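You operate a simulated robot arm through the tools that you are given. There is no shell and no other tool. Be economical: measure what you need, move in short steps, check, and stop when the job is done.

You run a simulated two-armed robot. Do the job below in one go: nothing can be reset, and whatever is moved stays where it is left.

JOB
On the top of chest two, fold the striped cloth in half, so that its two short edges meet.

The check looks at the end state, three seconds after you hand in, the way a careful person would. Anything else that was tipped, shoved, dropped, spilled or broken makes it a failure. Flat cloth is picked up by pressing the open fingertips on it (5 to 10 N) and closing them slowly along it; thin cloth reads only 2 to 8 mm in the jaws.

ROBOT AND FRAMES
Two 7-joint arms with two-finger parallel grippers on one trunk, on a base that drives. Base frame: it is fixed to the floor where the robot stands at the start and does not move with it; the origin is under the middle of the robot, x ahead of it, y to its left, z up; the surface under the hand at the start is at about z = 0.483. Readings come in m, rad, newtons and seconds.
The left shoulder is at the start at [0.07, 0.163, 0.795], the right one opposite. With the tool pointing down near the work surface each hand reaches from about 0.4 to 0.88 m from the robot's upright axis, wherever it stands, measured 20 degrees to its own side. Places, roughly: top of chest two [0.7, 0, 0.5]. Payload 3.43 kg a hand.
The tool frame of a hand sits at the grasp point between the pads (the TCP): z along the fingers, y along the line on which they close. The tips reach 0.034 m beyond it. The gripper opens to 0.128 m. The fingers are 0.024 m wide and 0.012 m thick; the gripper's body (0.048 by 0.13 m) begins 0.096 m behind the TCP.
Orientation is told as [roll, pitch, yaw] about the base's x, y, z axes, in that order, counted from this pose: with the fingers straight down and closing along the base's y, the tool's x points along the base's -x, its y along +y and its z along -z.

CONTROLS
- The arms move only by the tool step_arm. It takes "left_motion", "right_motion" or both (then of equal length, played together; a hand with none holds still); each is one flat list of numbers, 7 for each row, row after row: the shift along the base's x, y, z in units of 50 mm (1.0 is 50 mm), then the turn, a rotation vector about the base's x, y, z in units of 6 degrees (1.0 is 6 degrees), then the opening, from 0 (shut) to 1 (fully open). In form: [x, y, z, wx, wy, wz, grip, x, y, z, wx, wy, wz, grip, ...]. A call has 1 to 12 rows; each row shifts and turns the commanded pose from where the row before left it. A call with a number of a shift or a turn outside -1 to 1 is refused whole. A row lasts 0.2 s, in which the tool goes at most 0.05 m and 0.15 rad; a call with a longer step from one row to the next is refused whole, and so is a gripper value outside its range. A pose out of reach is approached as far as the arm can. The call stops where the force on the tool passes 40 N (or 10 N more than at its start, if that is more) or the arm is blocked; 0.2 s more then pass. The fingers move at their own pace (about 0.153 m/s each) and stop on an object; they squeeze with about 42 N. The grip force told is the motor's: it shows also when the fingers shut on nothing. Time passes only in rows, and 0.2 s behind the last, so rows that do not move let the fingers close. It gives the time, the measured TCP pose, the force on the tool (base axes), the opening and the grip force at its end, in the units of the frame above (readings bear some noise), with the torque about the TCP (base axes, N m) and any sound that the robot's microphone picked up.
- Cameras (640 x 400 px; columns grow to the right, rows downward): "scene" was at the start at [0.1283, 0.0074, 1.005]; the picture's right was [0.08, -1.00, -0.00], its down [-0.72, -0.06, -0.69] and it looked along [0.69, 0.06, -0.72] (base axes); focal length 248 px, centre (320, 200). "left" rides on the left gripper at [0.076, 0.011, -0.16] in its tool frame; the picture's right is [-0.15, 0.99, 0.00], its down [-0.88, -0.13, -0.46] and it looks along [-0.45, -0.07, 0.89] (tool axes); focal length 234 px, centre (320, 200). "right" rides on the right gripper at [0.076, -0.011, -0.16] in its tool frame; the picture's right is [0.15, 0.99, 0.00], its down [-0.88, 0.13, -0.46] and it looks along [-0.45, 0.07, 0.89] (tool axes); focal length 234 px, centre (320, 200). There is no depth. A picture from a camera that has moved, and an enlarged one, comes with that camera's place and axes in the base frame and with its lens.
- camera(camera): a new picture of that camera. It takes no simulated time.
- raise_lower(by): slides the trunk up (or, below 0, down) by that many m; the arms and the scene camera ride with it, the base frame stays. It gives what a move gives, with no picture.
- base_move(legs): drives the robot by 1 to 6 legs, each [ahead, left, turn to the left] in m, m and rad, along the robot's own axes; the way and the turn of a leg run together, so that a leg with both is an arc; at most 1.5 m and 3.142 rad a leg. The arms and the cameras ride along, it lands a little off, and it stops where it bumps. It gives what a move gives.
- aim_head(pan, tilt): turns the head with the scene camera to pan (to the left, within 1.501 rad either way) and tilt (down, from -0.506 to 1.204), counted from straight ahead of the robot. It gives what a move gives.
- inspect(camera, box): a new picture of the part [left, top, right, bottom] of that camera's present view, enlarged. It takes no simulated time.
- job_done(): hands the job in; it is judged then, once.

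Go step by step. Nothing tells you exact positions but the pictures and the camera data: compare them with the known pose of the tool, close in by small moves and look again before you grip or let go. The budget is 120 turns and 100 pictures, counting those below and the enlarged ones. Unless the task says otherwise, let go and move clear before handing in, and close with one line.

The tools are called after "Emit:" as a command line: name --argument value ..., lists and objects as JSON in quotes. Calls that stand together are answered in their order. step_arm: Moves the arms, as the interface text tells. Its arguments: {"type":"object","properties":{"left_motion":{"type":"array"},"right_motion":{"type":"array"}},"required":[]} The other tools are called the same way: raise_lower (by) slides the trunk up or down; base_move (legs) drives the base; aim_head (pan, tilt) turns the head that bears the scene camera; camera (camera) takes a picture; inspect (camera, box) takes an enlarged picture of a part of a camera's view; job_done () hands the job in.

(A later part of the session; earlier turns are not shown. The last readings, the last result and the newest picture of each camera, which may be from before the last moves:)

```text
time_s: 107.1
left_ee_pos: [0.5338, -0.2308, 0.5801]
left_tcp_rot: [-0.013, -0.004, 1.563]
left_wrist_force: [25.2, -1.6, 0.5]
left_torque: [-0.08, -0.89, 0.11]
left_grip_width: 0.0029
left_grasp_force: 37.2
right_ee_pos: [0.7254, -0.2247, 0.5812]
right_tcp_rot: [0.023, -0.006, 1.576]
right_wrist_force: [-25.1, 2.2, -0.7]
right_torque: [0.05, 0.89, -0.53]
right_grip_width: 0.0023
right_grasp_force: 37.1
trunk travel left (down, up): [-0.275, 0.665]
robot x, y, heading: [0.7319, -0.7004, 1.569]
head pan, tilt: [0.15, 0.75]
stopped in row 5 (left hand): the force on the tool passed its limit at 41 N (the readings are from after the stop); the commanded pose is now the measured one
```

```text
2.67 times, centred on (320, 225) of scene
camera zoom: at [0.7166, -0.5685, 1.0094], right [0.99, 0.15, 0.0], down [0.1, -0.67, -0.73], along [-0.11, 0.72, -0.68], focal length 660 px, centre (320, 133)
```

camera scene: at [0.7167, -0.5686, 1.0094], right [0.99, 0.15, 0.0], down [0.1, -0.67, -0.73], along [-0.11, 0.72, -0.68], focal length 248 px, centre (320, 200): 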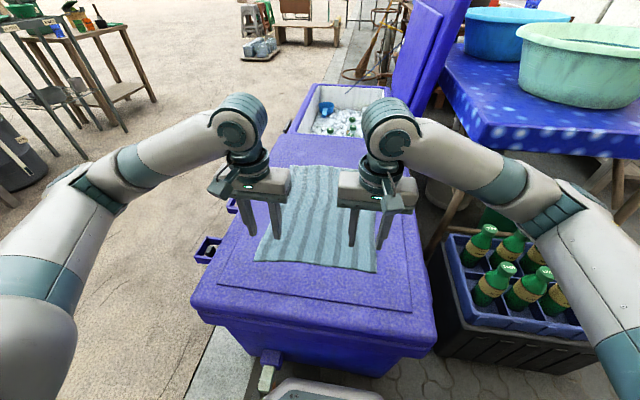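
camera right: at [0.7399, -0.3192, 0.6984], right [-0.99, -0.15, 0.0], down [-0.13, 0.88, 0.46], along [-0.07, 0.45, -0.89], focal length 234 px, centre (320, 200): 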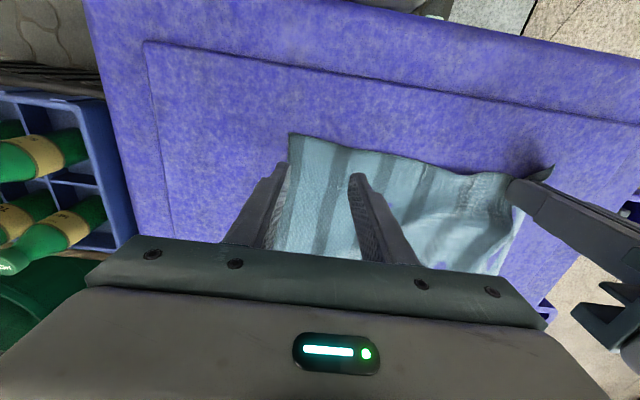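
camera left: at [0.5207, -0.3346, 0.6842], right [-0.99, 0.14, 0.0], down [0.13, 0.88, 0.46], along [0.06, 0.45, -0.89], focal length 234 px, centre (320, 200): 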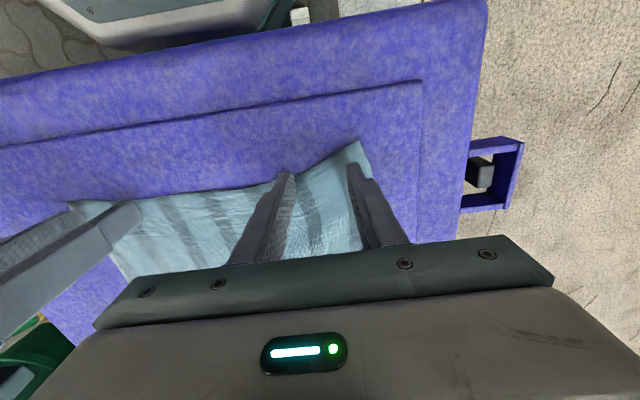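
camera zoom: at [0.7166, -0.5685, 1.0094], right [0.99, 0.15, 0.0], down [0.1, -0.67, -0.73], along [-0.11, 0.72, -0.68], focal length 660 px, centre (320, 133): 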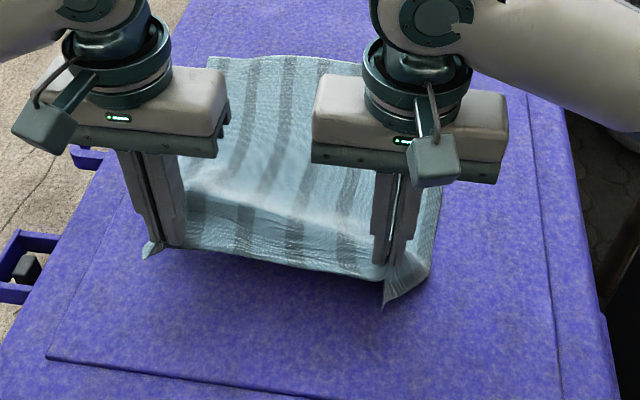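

The near edge is lifted and taut between the hands. I'll ease the tension and carry it over in an arc toward the far edge, at half speed.

Emit:
step_arm --left_motion '[0.08, 0.1, 0.45, 0, 0, 0, 0, 0.02, 0.1, 0.45, 0, 0, 0, 0, 0.02, 0.25, 0.35, 0, 0, 0, 0, 0.02, 0.25, 0.35, 0, 0, 0, 0, 0.02, 0.35, 0.25, 0, 0, 0, 0, 0.02, 0.35, 0.25, 0, 0, 0, 0, 0.02, 0.4, 0.15, 0, 0, 0, 0, 0.02, 0.4, 0.15, 0, 0, 0, 0, 0.02, 0.42, 0.05, 0.25, 0, 0, 0, 0.02, 0.42, 0.05, 0.25, 0, 0, 0, 0.02, 0.42, 0, 0.25, 0, 0, 0, 0.02, 0.42, 0, 0.25, 0, 0, 0]' --right_motion '[-0.08, 0.1, 0.45, 0, 0, 0, 0, 0.02, 0.1, 0.45, 0, 0, 0, 0, 0.02, 0.25, 0.35, 0, 0, 0, 0, 0.02, 0.25, 0.35, 0, 0, 0, 0, 0.02, 0.35, 0.25, 0, 0, 0, 0, 0.02, 0.35, 0.25, 0, 0, 0, 0, 0.02, 0.4, 0.15, 0, 0, 0, 0, 0.02, 0.4, 0.15, 0, 0, 0, 0, 0.02, 0.42, 0.05, 0.25, 0, 0, 0, 0.02, 0.42, 0.05, 0.25, 0, 0, 0, 0.02, 0.42, 0, 0.25, 0, 0, 0, 0.02, 0.42, 0, 0.25, 0, 0, 0]'

Emit:
camera --camera "scene"

```text
time_s: 109.7
left_ee_pos: [0.5445, -0.0351, 0.7065]
left_tcp_rot: [-0.007, -0.107, 1.566]
left_wrist_force: [19.1, -1.5, -0.7]
left_torque: [-0.09, -0.64, 0.0]
left_grip_width: 0.0027
left_grasp_force: 37.5
right_ee_pos: [0.7354, -0.033, 0.7036]
right_tcp_rot: [0.017, -0.112, 1.576]
right_wrist_force: [-18.5, 0.8, -0.1]
right_torque: [0.08, 0.69, -0.32]
right_grip_width: 0.0023
right_grasp_force: 37.1
trunk travel left (down, up): [-0.275, 0.665]
robot x, y, heading: [0.7273, -0.7042, 1.572]
head pan, tilt: [0.15, 0.75]
```

```text
31 pictures are left
camera scene: at [0.7167, -0.5683, 1.0094], right [0.99, 0.15, 0.0], down [0.1, -0.67, -0.73], along [-0.11, 0.72, -0.68], focal length 248 px, centre (320, 200)
```

scene: 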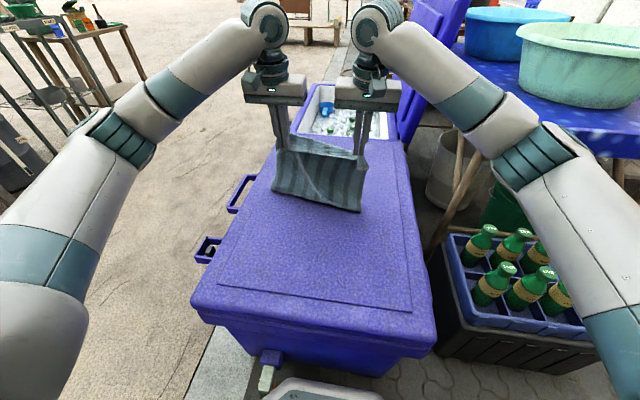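

Emit:
camera --camera "left"

Emit:
inspect --camera "scene" --box '[220, 70, 420, 230]'

```text
30 pictures are left
camera left: at [0.5324, -0.126, 0.8571], right [-0.99, 0.15, 0.01], down [0.13, 0.83, 0.55], along [0.08, 0.54, -0.84], focal length 234 px, centre (320, 200)
```

left: 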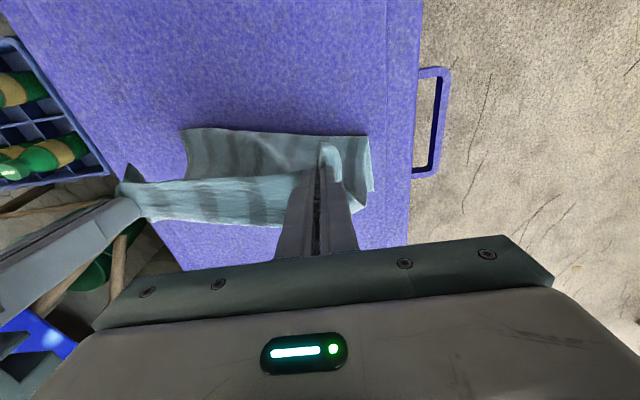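

```text
2.50 times, centred on (320, 150) of scene
camera zoom: at [0.7167, -0.5683, 1.0094], right [0.99, 0.15, 0.0], down [0.1, -0.67, -0.73], along [-0.11, 0.72, -0.68], focal length 619 px, centre (320, 325)
```

zoom: 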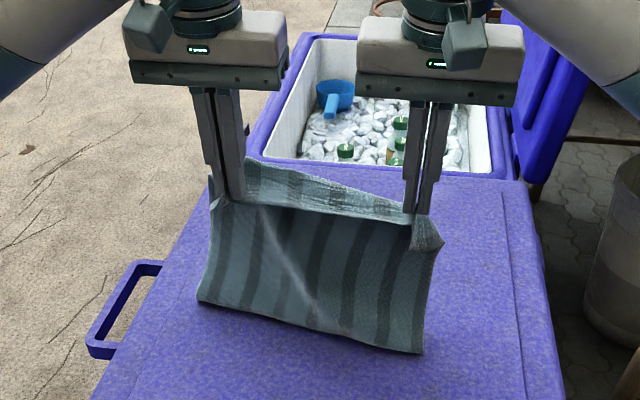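

Emit:
camera --camera "right"

```text
28 pictures are left
camera right: at [0.7476, -0.1266, 0.8554], right [-0.99, -0.15, 0.0], down [-0.13, 0.82, 0.55], along [-0.08, 0.55, -0.83], focal length 234 px, centre (320, 200)
```

right: 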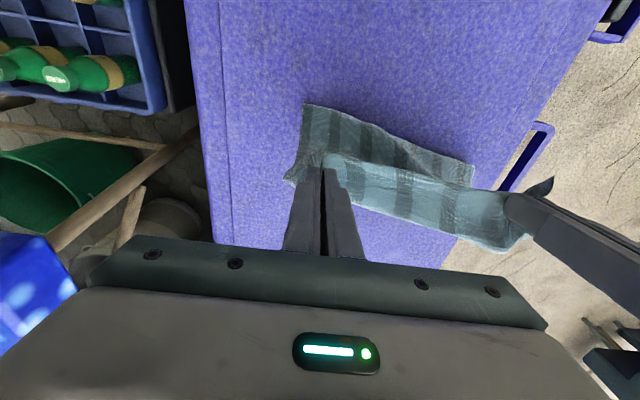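

The fold is hanging with its crease from about (0.469, 0.004) to (0.759, −0.047), so it is slightly rotated. I'll bring the hands further forward and lower to reveal the far edge.

Emit:
step_arm --left_motion '[0.04, 0.35, -0.2, 0.25, 0, 0, 0, 0.04, 0.35, -0.3, 0.25, 0, 0, 0, 0.04, 0.35, -0.4, 0.25, 0, 0, 0, 0.04, 0.3, -0.4, 0.25, 0, 0, 0, 0.04, 0.3, -0.4, 0.25, 0, 0, 0, 0.04, 0.2, -0.4, 0.25, 0, 0, 0, 0, 0, 0, 0, 0, 0, 0]' --right_motion '[0.03, 0.3, -0.2, 0.25, 0, 0, 0, 0.03, 0.3, -0.3, 0.25, 0, 0, 0, 0.03, 0.3, -0.4, 0.25, 0, 0, 0, 0.03, 0.25, -0.4, 0.25, 0, 0, 0, 0.03, 0.25, -0.4, 0.25, 0, 0, 0, 0.03, 0.15, -0.4, 0.25, 0, 0, 0, 0, 0, 0, 0, 0, 0, 0]'

Emit:
inspect --camera "scene" --box '[220, 70, 420, 230]'

Emit:
camera --camera "right"

Emit:
camera --camera "left"

```text
time_s: 111.3
left_ee_pos: [0.5569, 0.0569, 0.6022]
left_tcp_rot: [-0.006, -0.267, 1.567]
left_wrist_force: [15.0, -2.7, -1.2]
left_torque: [-0.13, -0.55, -0.11]
left_grip_width: 0.0027
left_grasp_force: 37.5
right_ee_pos: [0.7432, 0.0449, 0.5992]
right_tcp_rot: [0.016, -0.269, 1.576]
right_wrist_force: [-15.5, 2.8, 0.8]
right_torque: [0.1, 0.6, -0.15]
right_grip_width: 0.002
right_grasp_force: 37.3
trunk travel left (down, up): [-0.275, 0.665]
robot x, y, heading: [0.7285, -0.7049, 1.573]
head pan, tilt: [0.15, 0.75]
```

```text
2.50 times, centred on (320, 150) of scene
camera zoom: at [0.7167, -0.5686, 1.0095], right [0.99, 0.15, 0.0], down [0.1, -0.67, -0.73], along [-0.11, 0.72, -0.68], focal length 619 px, centre (320, 325)
```

zoom: 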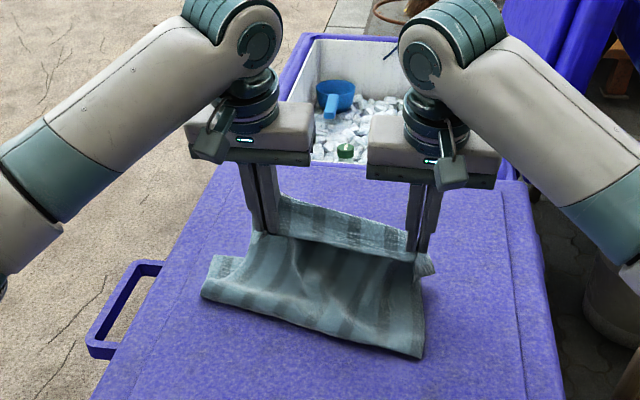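

```text
26 pictures are left
camera right: at [0.7564, -0.0715, 0.7333], right [-0.99, -0.15, -0.03], down [-0.13, 0.73, 0.67], along [-0.08, 0.67, -0.74], focal length 234 px, centre (320, 200)
```

right: 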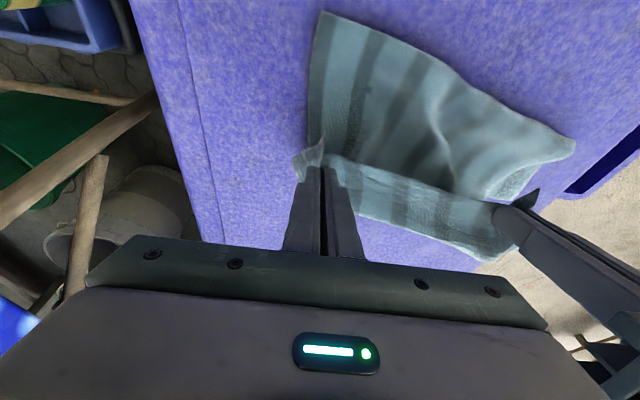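

```text
25 pictures are left
camera left: at [0.544, -0.057, 0.7362], right [-0.99, 0.15, 0.03], down [0.13, 0.73, 0.67], along [0.08, 0.67, -0.74], focal length 234 px, centre (320, 200)
```

left: 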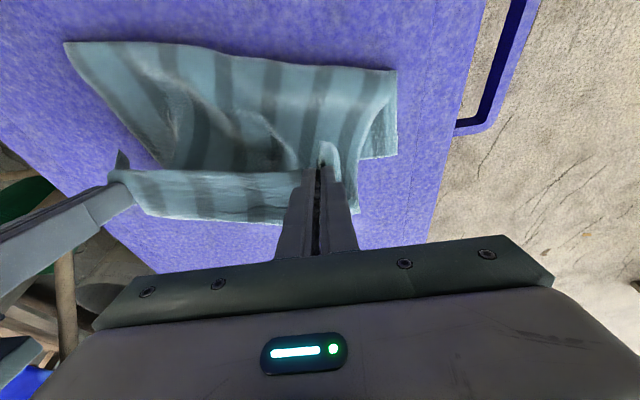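

The far-left corner of the lower layer shows at about (0.463, 0.107), so the lower half was dragged and skewed during the fold. Both hands still hold well, so I'll reverse the arc, lay the near edge back down and pull the cloth flat, then fold again.

Emit:
step_arm --left_motion '[0, -0.5, 0.5, -0.213, 0, 0, 0, 0, -0.5, 0.5, -0.213, 0, 0, 0, 0, -0.5, 0.5, -0.213, 0, 0, 0, 0, -0.7, 0, -0.213, 0, 0, 0, 0, -0.7, 0, -0.213, 0, 0, 0, 0, -0.7, 0, -0.213, 0, 0, 0, 0, -0.6, -0.45, -0.213, 0, 0, 0, 0, -0.6, -0.45, -0.213, 0, 0, 0, 0, -0.6, -0.45, -0.213, 0, 0, 0, 0, -0.45, -0.45, -0.213, 0, 0, 0, 0, -0.45, -0.45, -0.213, 0, 0, 0, 0, -0.45, -0.3, -0.213, 0, 0, 0]' --right_motion '[0, -0.42, 0.5, -0.213, 0, 0, 0, 0, -0.42, 0.5, -0.213, 0, 0, 0, 0, -0.42, 0.5, -0.213, 0, 0, 0, 0, -0.7, 0, -0.213, 0, 0, 0, 0, -0.7, 0, -0.213, 0, 0, 0, 0, -0.7, 0, -0.213, 0, 0, 0, 0, -0.6, -0.45, -0.213, 0, 0, 0, 0, -0.6, -0.45, -0.213, 0, 0, 0, 0, -0.6, -0.45, -0.213, 0, 0, 0, 0, -0.45, -0.45, -0.213, 0, 0, 0, 0, -0.45, -0.45, -0.213, 0, 0, 0, 0, -0.45, -0.3, -0.213, 0, 0, 0]'

Emit:
inspect --camera "scene" --box '[200, 140, 440, 300]'

```text
time_s: 113.9
left_ee_pos: [0.5578, -0.2825, 0.5477]
left_tcp_rot: [-0.006, 0.005, 1.567]
left_wrist_force: [10.2, -1.2, 0.1]
left_torque: [-0.02, -0.4, -0.01]
left_grip_width: 0.0025
left_grasp_force: 36.8
right_ee_pos: [0.7418, -0.2803, 0.5461]
right_tcp_rot: [0.016, 0.0, 1.576]
right_wrist_force: [-11.3, 0.8, 0.8]
right_torque: [0.02, 0.39, -0.22]
right_grip_width: 0.0022
right_grasp_force: 37.2
trunk travel left (down, up): [-0.275, 0.665]
robot x, y, heading: [0.7308, -0.7019, 1.566]
head pan, tilt: [0.15, 0.75]
```

```text
2.50 times, centred on (320, 220) of scene
camera zoom: at [0.7167, -0.5686, 1.0095], right [0.99, 0.15, 0.0], down [0.1, -0.67, -0.73], along [-0.11, 0.72, -0.68], focal length 619 px, centre (320, 150)
```

zoom: 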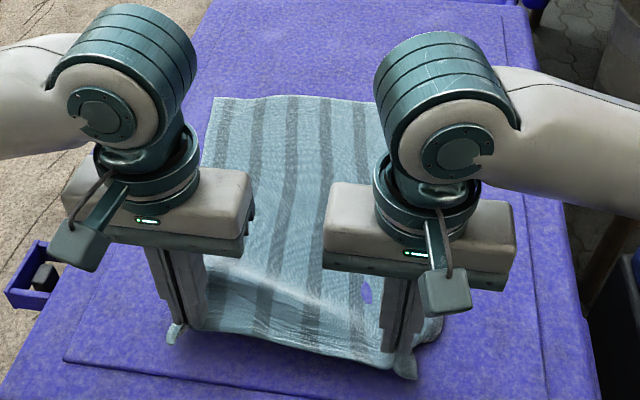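

Reversing worked: the cloth is flat again, with the far edge now from about (0.470, 0.068) to (0.769, 0.094), which is closer and well within reach. I'll fold again with a smaller, slower arc about the true midline.

Emit:
step_arm --left_motion '[-0.027, 0, 0.3, 0, 0, 0, 0, -0.027, 0, 0.3, 0, 0, 0, 0, -0.027, 0.15, 0.27, 0, 0, 0, 0, -0.027, 0.15, 0.27, 0, 0, 0, 0, -0.027, 0.26, 0.33, 0, 0, 0, 0, -0.027, 0.26, 0.33, 0, 0, 0, 0, -0.027, 0.33, 0.26, 0, 0, 0, 0, -0.027, 0.33, 0.26, 0, 0, 0, 0, -0.027, 0.39, 0.16, 0, 0, 0, 0, -0.027, 0.39, 0.16, 0, 0, 0, 0, -0.027, 0.41, 0.05, 0, 0, 0, 0, -0.027, 0.41, 0.05, 0, 0, 0, 0]' --right_motion '[-0.027, 0.015, 0.3, 0, 0, 0, 0, -0.027, 0.015, 0.3, 0, 0, 0, 0, -0.027, 0.165, 0.27, 0, 0, 0, 0, -0.027, 0.165, 0.27, 0, 0, 0, 0, -0.027, 0.275, 0.33, 0, 0, 0, 0, -0.027, 0.275, 0.33, 0, 0, 0, 0, -0.027, 0.345, 0.26, 0, 0, 0, 0, -0.027, 0.345, 0.26, 0, 0, 0, 0, -0.027, 0.405, 0.16, 0, 0, 0, 0, -0.027, 0.405, 0.16, 0, 0, 0, 0, -0.027, 0.425, 0.05, 0, 0, 0, 0, -0.027, 0.425, 0.05, 0, 0, 0, 0]'

Emit:
camera --camera "left"

Emit:
inspect --camera "scene" --box '[200, 100, 440, 260]'

```text
time_s: 116.5
left_ee_pos: [0.5431, -0.1274, 0.6862]
left_tcp_rot: [-0.007, 0.004, 1.565]
left_wrist_force: [9.1, -0.6, 0.1]
left_torque: [-0.01, -0.32, 0.06]
left_grip_width: 0.0028
left_grasp_force: 37.4
right_ee_pos: [0.7273, -0.1144, 0.6834]
right_tcp_rot: [0.016, -0.001, 1.579]
right_wrist_force: [-8.3, 0.9, 0.6]
right_torque: [-0.03, 0.29, -0.19]
right_grip_width: 0.0021
right_grasp_force: 36.8
trunk travel left (down, up): [-0.275, 0.665]
robot x, y, heading: [0.7302, -0.6999, 1.567]
head pan, tilt: [0.15, 0.75]
```

```text
23 pictures are left
camera left: at [0.53, -0.2009, 0.8464], right [-0.99, 0.15, -0.01], down [0.13, 0.88, 0.45], along [0.07, 0.45, -0.89], focal length 234 px, centre (320, 200)
```

left: 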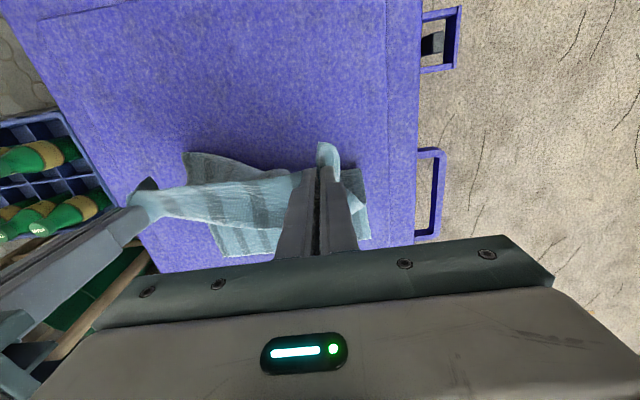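

```text
2.50 times, centred on (320, 180) of scene
camera zoom: at [0.7167, -0.5683, 1.0094], right [0.99, 0.15, 0.0], down [0.1, -0.67, -0.73], along [-0.11, 0.72, -0.68], focal length 619 px, centre (320, 250)
```

zoom: 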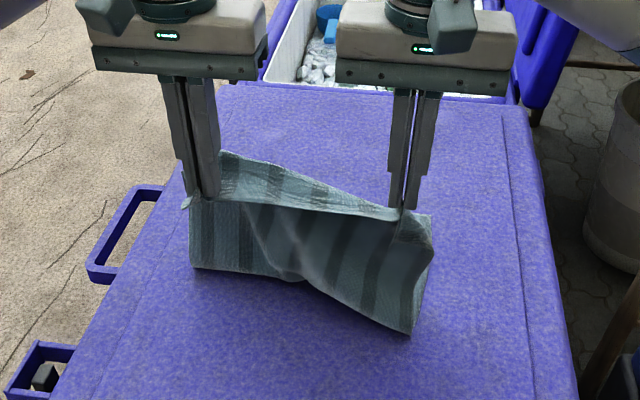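

The far edge is now straight, from (0.473, 0.075) to (0.767, 0.076). The left grip sits about 0.10 m in from the near edge and the right about 0.05 m, so their landing spots are y ≈ −0.025 (left) and 0.028 (right); I'll lower toward those.

Emit:
step_arm --left_motion '[0, 0.205, -0.1, 0, 0, 0, 0, 0, 0.205, -0.1, 0, 0, 0, 0, 0, 0.205, -0.1, 0, 0, 0, 0, 0, 0.205, -0.2, 0, 0, 0, 0, 0, 0.205, -0.35, 0, 0, 0, 0, 0, 0.205, -0.35, 0, 0, 0, 0, 0, 0.205, -0.4, 0, 0, 0, 0, 0, 0.205, -0.4, 0, 0, 0, 0, 0, 0.205, -0.4, 0, 0, 0, 0, 0, 0.205, -0.4, 0, 0, 0, 0, 0, 0, 0, 0, 0, 0, 0]' --right_motion '[0, 0.284, -0.1, 0, 0, 0, 0, 0, 0.284, -0.1, 0, 0, 0, 0, 0, 0.284, -0.1, 0, 0, 0, 0, 0, 0.284, -0.2, 0, 0, 0, 0, 0, 0.284, -0.35, 0, 0, 0, 0, 0, 0.284, -0.35, 0, 0, 0, 0, 0, 0.284, -0.4, 0, 0, 0, 0, 0, 0.284, -0.4, 0, 0, 0, 0, 0, 0.284, -0.4, 0, 0, 0, 0, 0, 0.284, -0.4, 0, 0, 0, 0, 0, 0, 0, 0, 0, 0, 0]'

Emit:
camera --camera "left"

Emit:
inspect --camera "scene" --box '[200, 100, 440, 260]'

```text
time_s: 118.9
left_ee_pos: [0.5424, -0.0231, 0.546]
left_tcp_rot: [-0.008, 0.003, 1.565]
left_wrist_force: [16.7, 3.0, 0.3]
left_torque: [0.12, -0.62, 0.06]
left_grip_width: 0.0027
left_grasp_force: 37.3
right_ee_pos: [0.7283, 0.0255, 0.5458]
right_tcp_rot: [0.017, 0.0, 1.577]
right_wrist_force: [-15.5, -3.1, -0.6]
right_torque: [-0.11, 0.61, -0.35]
right_grip_width: 0.0023
right_grasp_force: 37.2
trunk travel left (down, up): [-0.275, 0.665]
robot x, y, heading: [0.7271, -0.7023, 1.566]
head pan, tilt: [0.15, 0.75]
```

```text
21 pictures are left
camera left: at [0.5288, -0.0974, 0.7061], right [-0.99, 0.15, -0.01], down [0.13, 0.88, 0.45], along [0.08, 0.45, -0.89], focal length 234 px, centre (320, 200)
```

left: 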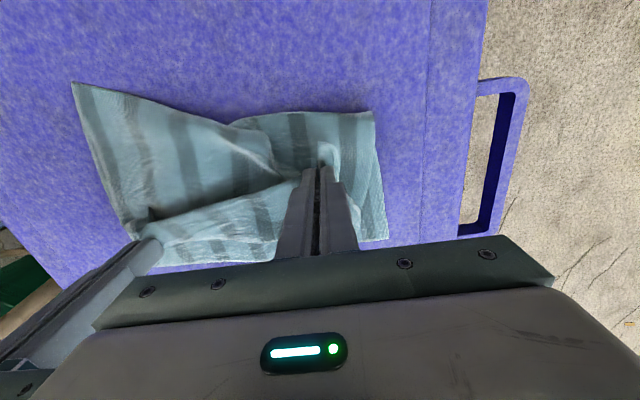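

```text
2.50 times, centred on (320, 180) of scene
camera zoom: at [0.7167, -0.5686, 1.0095], right [0.99, 0.15, 0.0], down [0.1, -0.67, -0.73], along [-0.11, 0.72, -0.68], focal length 619 px, centre (320, 250)
```

zoom: 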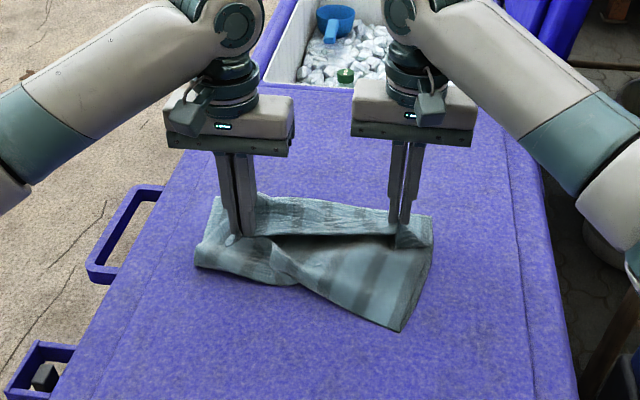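

The hands are over the landing spots, with some bunching at the left grip. I'll set the edge down and release both, then back off upward to see how it lies before smoothing.

Emit:
step_arm --left_motion '[0.06, 0, -0.2, 0, 0, 0, 0, 0, 0, -0.2, 0, 0, 0, 0, 0, 0, -0.05, 0, 0, 0, 0.1, 0, 0, 0, 0, 0, 0, 0.2, 0, 0, 0, 0, 0, 0, 0.3, 0, 0, 0.3, 0, 0, 0, 0.3, 0, 0, 0.6, 0, 0, 0, 0.3, 0, -0.5, 0.8, 0, 0, 0, 0.3, 0, -0.9, 0.3, 0, 0, 0, 0.3, -0.2, -0.9, 0.3, 0, 0, 0, 0.3, -0.2, -0.9, 0, 0, 0, 0, 0.3, -0.2, -0.9, 0, 0, 0, 0, 0.3]' --right_motion '[-0.06, 0, -0.2, 0, 0, 0, 0, 0, 0, -0.2, 0, 0, 0, 0, 0, 0, -0.05, 0, 0, 0, 0.1, 0, 0, 0, 0, 0, 0, 0.2, 0, 0, 0, 0, 0, 0, 0.3, 0, 0, 0.3, 0, 0, 0, 0.3, 0, 0, 0.6, 0, 0, 0, 0.3, 0, -0.5, 0.8, 0, 0, 0, 0.3, 0, -0.9, 0.3, 0, 0, 0, 0.3, 0.2, -0.9, 0.3, 0, 0, 0, 0.3, 0.2, -0.9, 0, 0, 0, 0, 0.3, 0.2, -0.9, 0, 0, 0, 0, 0.3]'

Emit:
inspect --camera "scene" --box '[200, 100, 440, 260]'

```text
time_s: 121.5
left_ee_pos: [0.5151, -0.2311, 0.6381]
left_tcp_rot: [-0.006, 0.004, 1.567]
left_wrist_force: [0.0, 0.0, -0.1]
left_torque: [0.0, -0.01, -0.01]
left_grip_width: 0.0382
left_grasp_force: 0.1
right_ee_pos: [0.7558, -0.1777, 0.6366]
right_tcp_rot: [0.017, 0.0, 1.574]
right_wrist_force: [-0.5, 0.2, 0.4]
right_torque: [0.01, 0.02, 0.03]
right_grip_width: 0.0383
right_grasp_force: 0.0
trunk travel left (down, up): [-0.275, 0.665]
robot x, y, heading: [0.7346, -0.7078, 1.57]
head pan, tilt: [0.15, 0.75]
```

```text
2.50 times, centred on (320, 180) of scene
camera zoom: at [0.7167, -0.569, 1.0096], right [0.99, 0.15, 0.0], down [0.1, -0.67, -0.73], along [-0.11, 0.72, -0.68], focal length 619 px, centre (320, 250)
```

zoom: 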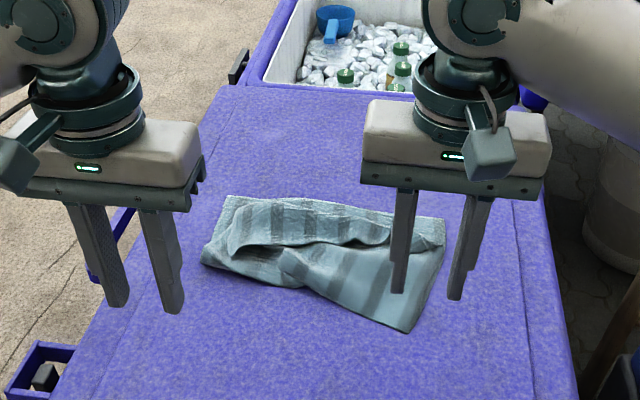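

Emit:
inspect --camera "scene" --box '[270, 165, 374, 235]'

```text
5.71 times, centred on (322, 200) of scene
camera zoom: at [0.7167, -0.569, 1.0096], right [0.99, 0.15, 0.0], down [0.1, -0.67, -0.73], along [-0.11, 0.72, -0.68], focal length 1414 px, centre (309, 200)
```

zoom: 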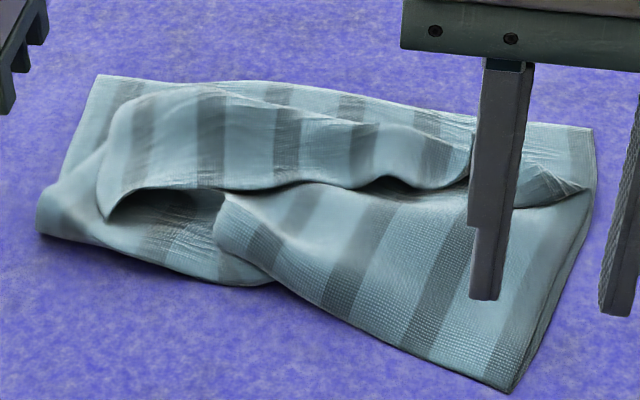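

The upper layer's end flap (about 0.1 m on the left, 0.06 m on the right) flopped back toward the robot, with its free edge at y ≈ −0.05 on the left and −0.01 on the right. I'll turn both grippers to close along y, so they can pinch that free edge itself and carry it onto the far edge.

Emit:
step_arm --left_motion '[0.05, 0.327, 0, 0, 0, -1, 0.3, 0.05, 0.327, 0, 0, 0, -1, 0.3, 0.05, 0.327, 0, 0, 0, -1, 0.3, 0.05, 0.327, 0, 0, 0, -1, 0.3, 0.05, 0.327, 0, 0, 0, -1, 0.3, 0.05, 0.327, 0, 0, 0, -1, 0.3, 0.05, 0.327, 0, 0, 0, -1, 0.3, 0.05, 0.327, 0, 0, 0, -1, 0.3, 0.05, 0.327, 0, 0, 0, -1, 0.3, 0.05, 0.327, 0, 0, 0, -1, 0.3, 0.05, 0.327, 0, 0, 0, -1, 0.3, 0.05, 0.327, 0, 0, 0, -1, 0.3]' --right_motion '[-0.06, 0.297, 0, 0, 0, 1, 0.3, -0.06, 0.297, 0, 0, 0, 1, 0.3, -0.06, 0.297, 0, 0, 0, 1, 0.3, -0.06, 0.297, 0, 0, 0, 1, 0.3, -0.06, 0.297, 0, 0, 0, 1, 0.3, -0.06, 0.297, 0, 0, 0, 1, 0.3, -0.06, 0.297, 0, 0, 0, 1, 0.3, -0.06, 0.297, 0, 0, 0, 1, 0.3, -0.06, 0.297, 0, 0, 0, 1, 0.3, -0.06, 0.297, 0, 0, 0, 1, 0.3, -0.06, 0.297, 0, 0, 0, 1, 0.3, -0.06, 0.297, 0, 0, 0, 1, 0.3]'

Emit:
step_arm --left_motion '[0, 0, 0, 0, 0, -1, 0.3, 0, 0, 0, 0, 0, -1, 0.3, 0, 0, 0, 0, 0, -1, 0.3, 0, 0, 0, 0, 0, 0, 0.3]' --right_motion '[0, 0, 0, 0, 0, 1, 0.3, 0, 0, 0, 0, 0, 1, 0.3, 0, 0, 0, 0, 0, 1, 0.3, 0, 0, 0, 0, 0, 0, 0.3]'

Emit:
camera --camera "left"

Emit:
camera --camera "right"

```text
time_s: 124.1
left_ee_pos: [0.5442, -0.0342, 0.6384]
left_tcp_rot: [-0.006, 0.004, 0.309]
left_wrist_force: [-0.8, 0.0, 0.9]
left_torque: [0.0, 0.02, -0.01]
left_grip_width: 0.0383
left_grasp_force: 0.1
right_ee_pos: [0.7189, -0.0014, 0.6369]
right_tcp_rot: [0.016, -0.001, 2.834]
right_wrist_force: [-0.2, 1.1, 0.0]
right_torque: [0.02, -0.02, 0.01]
right_grip_width: 0.0384
right_grasp_force: 0.0
trunk travel left (down, up): [-0.275, 0.665]
robot x, y, heading: [0.7352, -0.7039, 1.568]
head pan, tilt: [0.15, 0.75]
```

```text
time_s: 125.1
left_ee_pos: [0.5441, -0.0349, 0.6382]
left_tcp_rot: [-0.007, 0.002, -0.005]
left_wrist_force: [-0.1, 0.0, 0.6]
left_torque: [0.01, -0.01, -0.02]
left_grip_width: 0.0386
left_grasp_force: 0.0
right_ee_pos: [0.7186, -0.001, 0.6378]
right_tcp_rot: [0.016, -0.001, -3.136]
right_wrist_force: [-0.8, -0.6, 0.3]
right_torque: [-0.01, 0.01, 0.01]
right_grip_width: 0.0383
right_grasp_force: 0.0
trunk travel left (down, up): [-0.275, 0.665]
robot x, y, heading: [0.7299, -0.6999, 1.565]
head pan, tilt: [0.15, 0.75]
```

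```text
17 pictures are left
camera left: at [0.4686, -0.0205, 0.7978], right [0.15, 0.99, -0.01], down [0.88, -0.13, 0.45], along [0.45, -0.08, -0.89], focal length 234 px, centre (320, 200)
```

left: 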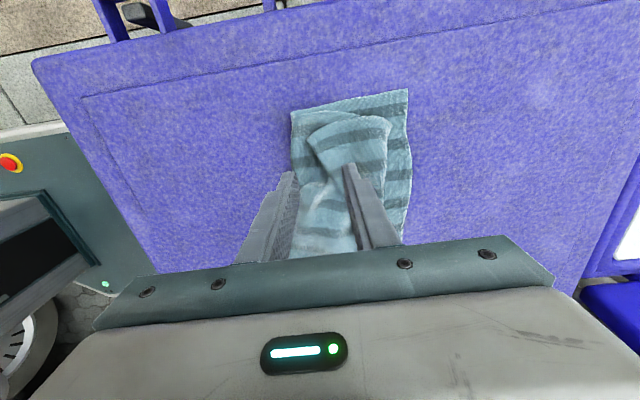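

```text
16 pictures are left
camera right: at [0.793, 0.0113, 0.797], right [0.15, -0.99, 0.02], down [-0.88, -0.13, 0.46], along [-0.45, -0.08, -0.89], focal length 234 px, centre (320, 200)
```

right: 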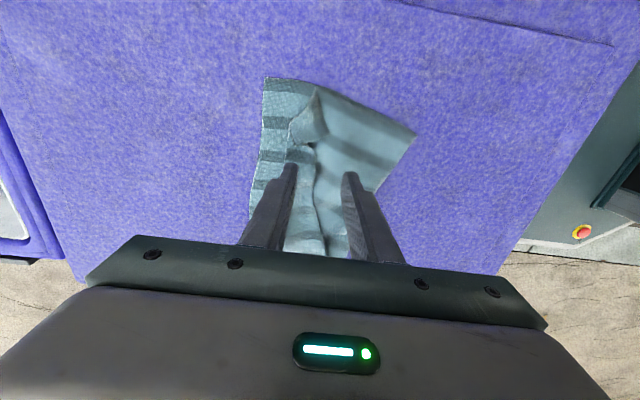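

Now I can see the free edge of the flap well: at about y −0.035 near x 0.545 on the left, and y 0.007 near x 0.705 on the right. I'll straddle it with each gripper and come down close.

Emit:
step_arm --left_motion '[0.08, 0.26, -0.5, 0, 0, 0, 0.3, 0, 0, -0.7, 0, 0, 0, 0.3, 0, 0, -0.7, 0, 0, 0, 0.3, 0, 0, -0.1, 0, 0, 0, 0.3, 0, 0, 0, 0, 0, 0, 0.3]' --right_motion '[-0.27, 0.26, -0.5, 0, 0, 0, 0.27, 0, 0, -0.7, 0, 0, 0, 0.27, 0, 0, -0.7, 0, 0, 0, 0.27, 0, 0, -0.1, 0, 0, 0, 0.27, 0, 0, 0, 0, 0, 0, 0.27]'

Emit:
inspect --camera "left" --box '[200, 60, 440, 260]'

Emit:
inspect --camera "right" --box '[200, 60, 440, 260]'

```text
time_s: 126.3
left_ee_pos: [0.5489, -0.0196, 0.5353]
left_tcp_rot: [-0.006, 0.003, -0.005]
left_wrist_force: [0.1, -0.2, 0.5]
left_torque: [0.05, 0.0, 0.01]
left_grip_width: 0.0385
left_grasp_force: 0.0
right_ee_pos: [0.7041, 0.0113, 0.5382]
right_tcp_rot: [0.015, 0.001, -3.135]
right_wrist_force: [-0.5, 0.8, -0.5]
right_torque: [0.02, -0.02, -0.02]
right_grip_width: 0.0349
right_grasp_force: 0.0
trunk travel left (down, up): [-0.275, 0.665]
robot x, y, heading: [0.7316, -0.7021, 1.57]
head pan, tilt: [0.15, 0.75]
```

```text
2.00 times, centred on (320, 160) of left
camera zoom: at [0.474, -0.0063, 0.6951], right [0.15, 0.99, -0.01], down [0.88, -0.13, 0.45], along [0.45, -0.07, -0.89], focal length 468 px, centre (320, 280)
```

zoom: 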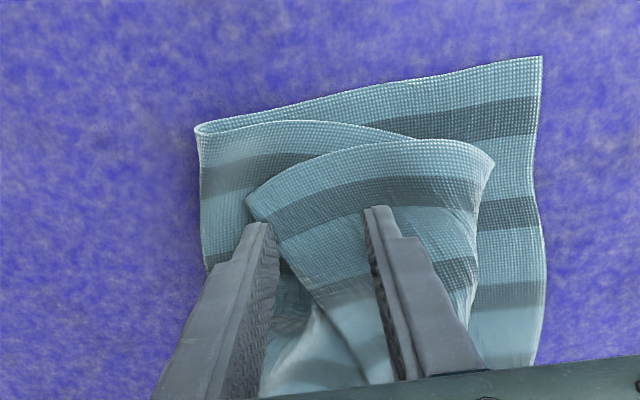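

```text
2.00 times, centred on (320, 160) of right
camera zoom: at [0.7797, 0.0242, 0.6975], right [0.15, -0.99, 0.02], down [-0.88, -0.13, 0.46], along [-0.45, -0.08, -0.89], focal length 468 px, centre (320, 280)
```

zoom: 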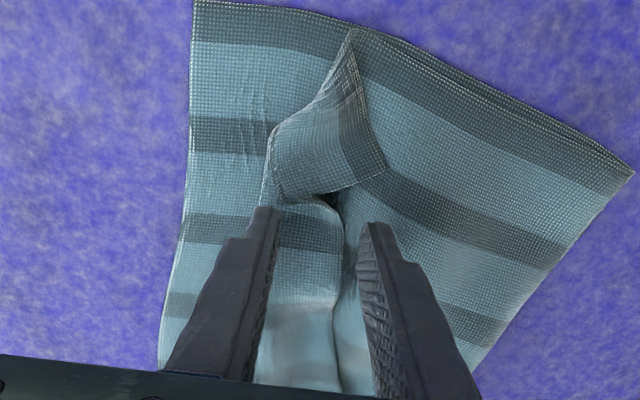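

Both grippers straddle the free edge nicely. I'll lower to light contact.

Emit:
step_arm --left_motion '[0, 0, -0.1, 0, 0, 0, 0.3, 0, 0, -0.08, 0, 0, 0, 0.3, 0, 0, 0, 0, 0, 0, 0.3]' --right_motion '[0, 0, -0.12, 0, 0, 0, 0.27, 0, 0, -0.12, 0, 0, 0, 0.27, 0, 0, 0, 0, 0, 0, 0.27]'

```text
time_s: 127.1
left_ee_pos: [0.5483, -0.0206, 0.5275]
left_tcp_rot: [-0.007, 0.004, -0.005]
left_wrist_force: [0.3, -0.2, -0.4]
left_torque: [-0.01, 0.01, 0.02]
left_grip_width: 0.0384
left_grasp_force: 0.0
right_ee_pos: [0.7052, 0.0117, 0.5241]
right_tcp_rot: [0.016, 0.001, -3.138]
right_wrist_force: [0.1, 0.9, -1.0]
right_torque: [0.03, -0.02, 0.04]
right_grip_width: 0.0345
right_grasp_force: 0.1
trunk travel left (down, up): [-0.275, 0.665]
robot x, y, heading: [0.7321, -0.7033, 1.576]
head pan, tilt: [0.15, 0.75]
```

Emit:
step_arm --left_motion '[0, 0, -0.06, 0, 0, 0, 0.28, 0, 0, 0, 0, 0, 0, 0.24, 0, 0, 0, 0, 0, 0, 0.2, 0, 0, 0, 0, 0, 0, 0.16, 0, 0, 0, 0, 0, 0, 0.12]' --right_motion '[0, 0, -0.02, 0, 0, 0, 0.25, 0, 0, 0, 0, 0, 0, 0.22, 0, 0, 0, 0, 0, 0, 0.19, 0, 0, 0, 0, 0, 0, 0.16, 0, 0, 0, 0, 0, 0, 0.12]'

Emit:
inspect --camera "left" --box '[200, 60, 440, 260]'

Emit:
inspect --camera "right" --box '[200, 60, 440, 260]'

```text
time_s: 128.3
left_ee_pos: [0.5481, -0.0205, 0.5248]
left_tcp_rot: [-0.007, 0.003, -0.004]
left_wrist_force: [-0.2, -0.3, 0.0]
left_torque: [0.02, 0.02, -0.01]
left_grip_width: 0.0152
left_grasp_force: 0.0
right_ee_pos: [0.7042, 0.0111, 0.5253]
right_tcp_rot: [0.016, 0.0, -3.137]
right_wrist_force: [0.3, -0.4, -0.5]
right_torque: [0.03, 0.03, -0.02]
right_grip_width: 0.0151
right_grasp_force: 0.1
trunk travel left (down, up): [-0.275, 0.665]
robot x, y, heading: [0.7324, -0.699, 1.571]
head pan, tilt: [0.15, 0.75]
```

```text
2.00 times, centred on (320, 160) of left
camera zoom: at [0.473, -0.0067, 0.6851], right [0.15, 0.99, -0.01], down [0.88, -0.13, 0.45], along [0.45, -0.08, -0.89], focal length 468 px, centre (320, 280)
```

zoom: 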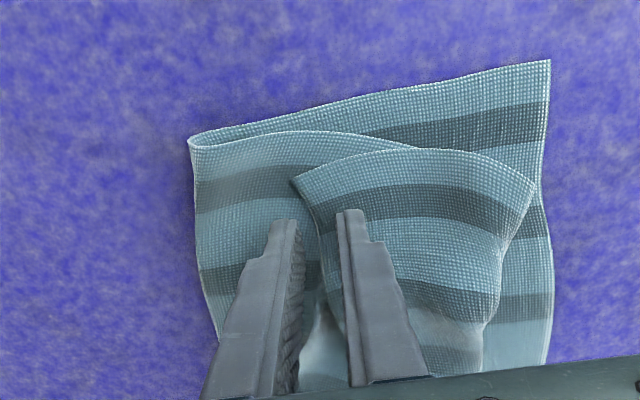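

```text
2.00 times, centred on (320, 160) of right
camera zoom: at [0.7799, 0.0238, 0.6842], right [0.15, -0.99, 0.02], down [-0.88, -0.13, 0.46], along [-0.45, -0.08, -0.89], focal length 468 px, centre (320, 280)
```

zoom: 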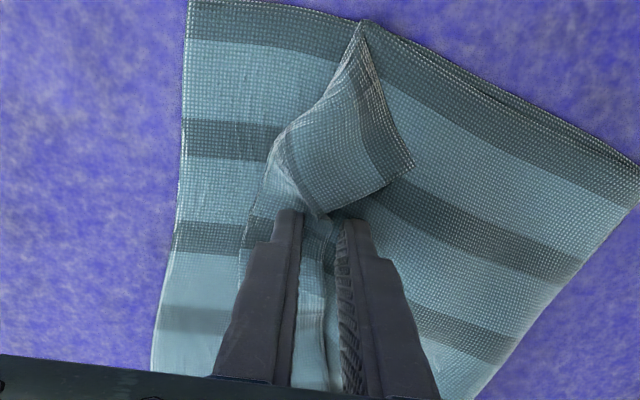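

Emit:
step_arm --left_motion '[0, 0.06, -0.04, 0, 0, 0, 0.12, 0, 0, -0.03, 0, 0, 0, 0.09, 0, 0, 0, 0, 0, 0, 0.06, 0, 0, 0, 0, 0, 0, 0.03, 0, 0, 0, 0, 0, 0, 0, 0, 0, 0, 0, 0, 0, 0]' --right_motion '[0, 0, -0.04, 0, 0, 0, 0.12, 0, 0, -0.03, 0, 0, 0, 0.09, 0, 0, 0, 0, 0, 0, 0.06, 0, 0, 0, 0, 0, 0, 0.03, 0, 0, 0, 0, 0, 0, 0, 0, 0, 0, 0, 0, 0, 0]'

```text
time_s: 129.7
left_ee_pos: [0.548, -0.0181, 0.52]
left_tcp_rot: [-0.006, 0.002, -0.003]
left_wrist_force: [-0.4, 0.5, 2.4]
left_torque: [0.05, -0.01, -0.04]
left_grip_width: 0.0
left_grasp_force: 33.1
right_ee_pos: [0.7058, 0.0104, 0.5212]
right_tcp_rot: [0.016, -0.001, -3.136]
right_wrist_force: [0.1, 0.0, 1.4]
right_torque: [0.01, 0.0, 0.03]
right_grip_width: 0.0017
right_grasp_force: 36.6
trunk travel left (down, up): [-0.275, 0.665]
robot x, y, heading: [0.732, -0.6989, 1.572]
head pan, tilt: [0.15, 0.75]
```

The right holds the edge (1.7 mm). The left missed, so I'll reopen it, shift slightly forward and press a little more firmly.

Emit:
step_arm --left_motion '[0, 0, 0.25, 0, 0, 0, 0, 0, 0, 0, 0, 0, 0, 0.33, 0, 0.1, 0, 0, 0, 0, 0.33, 0, 0, -0.2, 0, 0, 0, 0.33, 0, 0, -0.05, 0, 0, 0, 0.33, 0, 0, 0, 0, 0, 0, 0.33]'

Emit:
inspect --camera "left" --box '[200, 60, 440, 260]'

```text
time_s: 131.1
left_ee_pos: [0.5483, -0.0129, 0.5215]
left_tcp_rot: [-0.008, 0.004, -0.002]
left_wrist_force: [0.3, -0.1, 4.4]
left_torque: [0.07, -0.02, -0.04]
left_grip_width: 0.0417
left_grasp_force: 0.1
right_ee_pos: [0.7051, 0.0109, 0.5221]
right_tcp_rot: [0.017, 0.001, -3.137]
right_wrist_force: [0.5, 0.3, 0.8]
right_torque: [0.0, -0.01, 0.03]
right_grip_width: 0.0017
right_grasp_force: 36.1
trunk travel left (down, up): [-0.275, 0.665]
robot x, y, heading: [0.7271, -0.7025, 1.572]
head pan, tilt: [0.15, 0.75]
```

```text
2.00 times, centred on (320, 160) of left
camera zoom: at [0.4729, 0.0008, 0.6818], right [0.15, 0.99, -0.01], down [0.88, -0.13, 0.45], along [0.45, -0.07, -0.89], focal length 468 px, centre (320, 280)
```

zoom: 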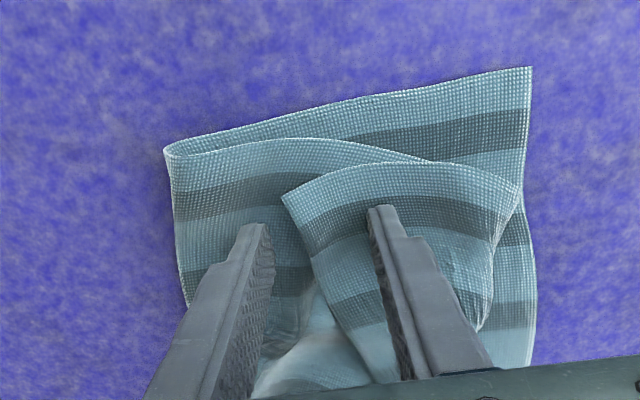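

Emit:
step_arm --left_motion '[0, 0, -0.006, 0, 0, 0, 0.29, 0, 0, 0, 0, 0, 0, 0.25, 0, 0, 0, 0, 0, 0, 0.21, 0, 0, 0, 0, 0, 0, 0.17, 0, 0, 0, 0, 0, 0, 0.13]'

Emit:
inspect --camera "left" --box '[200, 60, 440, 260]'

```text
time_s: 132.3
left_ee_pos: [0.5489, -0.0139, 0.5206]
left_tcp_rot: [-0.008, 0.003, -0.002]
left_wrist_force: [-0.1, -0.1, 5.1]
left_torque: [0.06, 0.02, 0.01]
left_grip_width: 0.0158
left_grasp_force: 0.1
right_ee_pos: [0.7037, 0.0104, 0.5226]
right_tcp_rot: [0.016, 0.0, -3.134]
right_wrist_force: [-0.9, -0.9, -0.1]
right_torque: [-0.01, 0.01, 0.02]
right_grip_width: 0.0019
right_grasp_force: 36.5
trunk travel left (down, up): [-0.275, 0.665]
robot x, y, heading: [0.7327, -0.7024, 1.572]
head pan, tilt: [0.15, 0.75]
```

```text
2.00 times, centred on (320, 160) of left
camera zoom: at [0.4729, 0.0006, 0.6813], right [0.15, 0.99, -0.01], down [0.88, -0.13, 0.45], along [0.45, -0.07, -0.89], focal length 468 px, centre (320, 280)
```

zoom: 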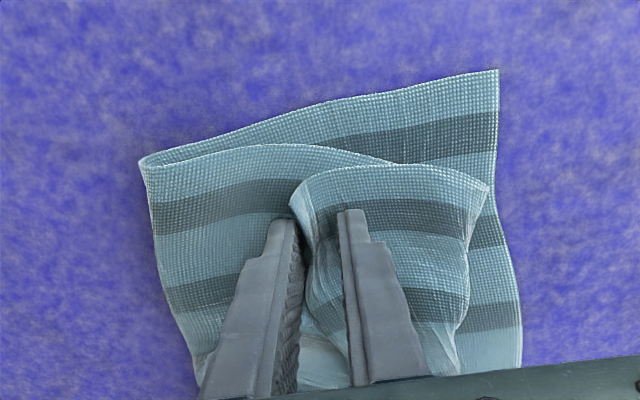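

The left flap edge is now rising between the fingers. I'll finish closing.

Emit:
step_arm --left_motion '[0, 0, 0, 0, 0, 0, 0.09, 0, 0, 0, 0, 0, 0, 0.05, 0, 0, 0, 0, 0, 0, 0, 0, 0, 0, 0, 0, 0, 0, 0, 0, 0, 0, 0, 0, 0]'

```text
time_s: 133.5
left_ee_pos: [0.548, -0.0124, 0.5216]
left_tcp_rot: [-0.008, 0.004, -0.004]
left_wrist_force: [-0.4, -0.3, 3.7]
left_torque: [0.03, 0.02, -0.02]
left_grip_width: 0.0016
left_grasp_force: 36.8
right_ee_pos: [0.7043, 0.0095, 0.5216]
right_tcp_rot: [0.015, 0.001, -3.135]
right_wrist_force: [-0.3, 0.3, 0.7]
right_torque: [-0.04, -0.03, 0.01]
right_grip_width: 0.0019
right_grasp_force: 36.8
trunk travel left (down, up): [-0.275, 0.665]
robot x, y, heading: [0.7272, -0.7029, 1.569]
head pan, tilt: [0.15, 0.75]
```

Both hands now hold the free edge itself (1.6 and 1.9 mm). I'll lift it up and back over the midline to pull out the wrinkles and reset the crease, spreading slightly.

Emit:
step_arm --left_motion '[-0.05, -0.1, 0.7, 0, 0, 0, 0, -0.05, -0.1, 0.7, 0, 0, 0, 0, -0.05, -0.1, 0.7, 0, 0, 0, 0, -0.05, -0.1, 0.7, 0, 0, 0, 0, -0.05, -0.56, 0.22, 0, 0, 0, 0, -0.05, -0.56, 0.22, 0, 0, 0, 0, -0.05, -0.56, 0.22, 0, 0, 0, 0, -0.05, -0.56, 0.22, 0, 0, 0, 0, 0, 0, 0, 0, 0, 0, 0]' --right_motion '[0.035, -0.1, 0.7, 0, 0, 0, 0, 0.035, -0.1, 0.7, 0, 0, 0, 0, 0.035, -0.1, 0.7, 0, 0, 0, 0, 0.035, -0.1, 0.7, 0, 0, 0, 0, 0.035, -0.67, 0.22, 0, 0, 0, 0, 0.035, -0.67, 0.22, 0, 0, 0, 0, 0.035, -0.67, 0.22, 0, 0, 0, 0, 0.035, -0.67, 0.22, 0, 0, 0, 0, 0, 0, 0, 0, 0, 0, 0]'

Emit:
inspect --camera "scene" --box '[200, 100, 440, 260]'

```text
time_s: 135.5
left_ee_pos: [0.5286, -0.1452, 0.7071]
left_tcp_rot: [-0.007, 0.002, -0.004]
left_wrist_force: [18.4, 0.7, -1.8]
left_torque: [-0.03, -0.52, 0.01]
left_grip_width: 0.0018
left_grasp_force: 36.8
right_ee_pos: [0.7194, -0.1416, 0.7052]
right_tcp_rot: [0.015, -0.001, -3.135]
right_wrist_force: [-17.9, -0.2, 2.2]
right_torque: [-0.03, 0.83, -0.06]
right_grip_width: 0.0019
right_grasp_force: 36.4
trunk travel left (down, up): [-0.275, 0.665]
robot x, y, heading: [0.7315, -0.7018, 1.577]
head pan, tilt: [0.15, 0.75]
```

```text
2.50 times, centred on (320, 180) of scene
camera zoom: at [0.7167, -0.5684, 1.0094], right [0.99, 0.15, 0.0], down [0.1, -0.67, -0.73], along [-0.11, 0.72, -0.68], focal length 619 px, centre (320, 250)
```

zoom: 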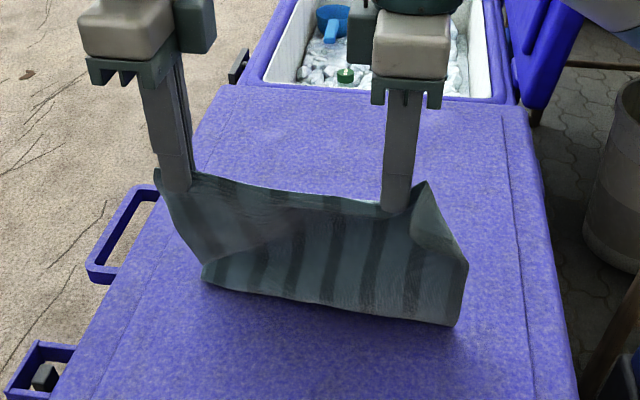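

Emit:
camera --camera "left"

```text
8 pictures are left
camera left: at [0.4531, -0.1314, 0.8667], right [0.15, 0.99, -0.01], down [0.88, -0.13, 0.45], along [0.45, -0.08, -0.89], focal length 234 px, centre (320, 200)
```

left: 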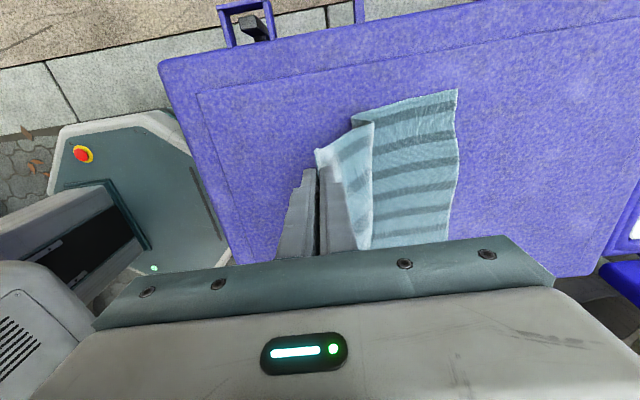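

The lower layer is flat, with the far edge at y ≈ 0.06–0.07; the crease (−0.09 to −0.11) needs to sit nearer −0.14. I'll first go back and down to lay the lower layer out further, then fold over with a tighter arc.

Emit:
step_arm --left_motion '[0.06, -0.37, -0.48, 0, 0, 0, 0, 0, -0.37, -0.48, 0, 0, 0, 0, 0, -0.37, -0.48, 0, 0, 0, 0, 0, 0.63, 0.34, 0, 0, 0, 0, 0, 0.63, 0.34, 0, 0, 0, 0, 0, 0.87, -0.2, 0, 0, 0, 0, 0, 0.87, -0.2, 0, 0, 0, 0, 0, 0.45, -0.58, 0, 0, 0, 0, 0, 0.45, -0.58, 0, 0, 0, 0, 0, 0.15, -0.4, 0, 0, 0, 0, 0, 0.15, -0.4, 0, 0, 0, 0, 0, 0, 0, 0, 0, 0, 0]' --right_motion '[-0.06, -0.37, -0.48, 0, 0, 0, 0, 0, -0.37, -0.48, 0, 0, 0, 0, 0, -0.37, -0.48, 0, 0, 0, 0, 0, 0.63, 0.34, 0, 0, 0, 0, 0, 0.63, 0.34, 0, 0, 0, 0, 0, 0.87, -0.2, 0, 0, 0, 0, 0, 0.87, -0.2, 0, 0, 0, 0, 0, 0.52, -0.58, 0, 0, 0, 0, 0, 0.52, -0.58, 0, 0, 0, 0, 0, 0.2, -0.4, 0, 0, 0, 0, 0, 0.2, -0.4, 0, 0, 0, 0, 0, 0, 0, 0, 0, 0, 0]'

Emit:
inspect --camera "scene" --box '[200, 100, 440, 260]'

```text
time_s: 138.1
left_ee_pos: [0.5308, 0.0093, 0.5496]
left_tcp_rot: [-0.008, 0.003, -0.003]
left_wrist_force: [2.7, 0.0, -0.3]
left_torque: [0.0, -0.1, 0.05]
left_grip_width: 0.0022
left_grasp_force: 36.9
right_ee_pos: [0.717, 0.0244, 0.5473]
right_tcp_rot: [0.016, 0.0, -3.136]
right_wrist_force: [-3.7, -0.8, -0.6]
right_torque: [0.01, 0.13, 0.0]
right_grip_width: 0.0021
right_grasp_force: 36.8
trunk travel left (down, up): [-0.275, 0.665]
robot x, y, heading: [0.7313, -0.7032, 1.571]
head pan, tilt: [0.15, 0.75]
```

```text
2.50 times, centred on (320, 180) of scene
camera zoom: at [0.7167, -0.5686, 1.0095], right [0.99, 0.15, 0.0], down [0.1, -0.67, -0.73], along [-0.11, 0.72, -0.68], focal length 619 px, centre (320, 250)
```

zoom: 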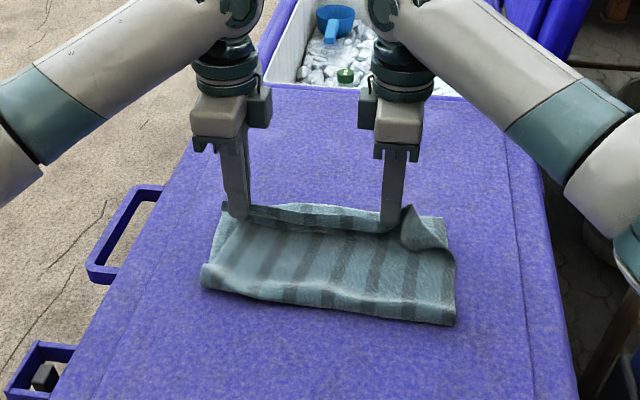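

Emit:
inspect --camera "scene" --box '[270, 160, 380, 235]'

```text
5.33 times, centred on (325, 198) of scene
camera zoom: at [0.7167, -0.5686, 1.0095], right [0.99, 0.15, 0.0], down [0.1, -0.67, -0.73], along [-0.11, 0.72, -0.68], focal length 1320 px, centre (293, 213)
```

zoom: 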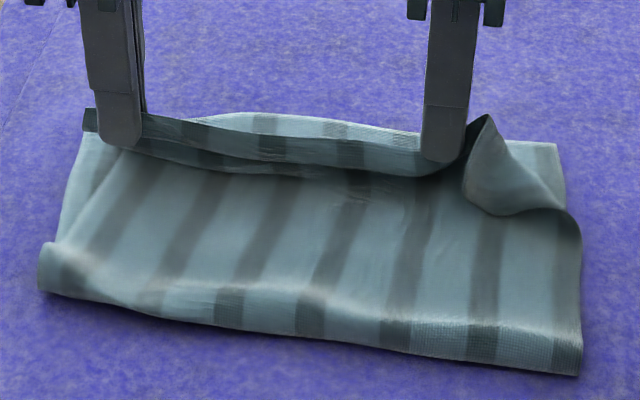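

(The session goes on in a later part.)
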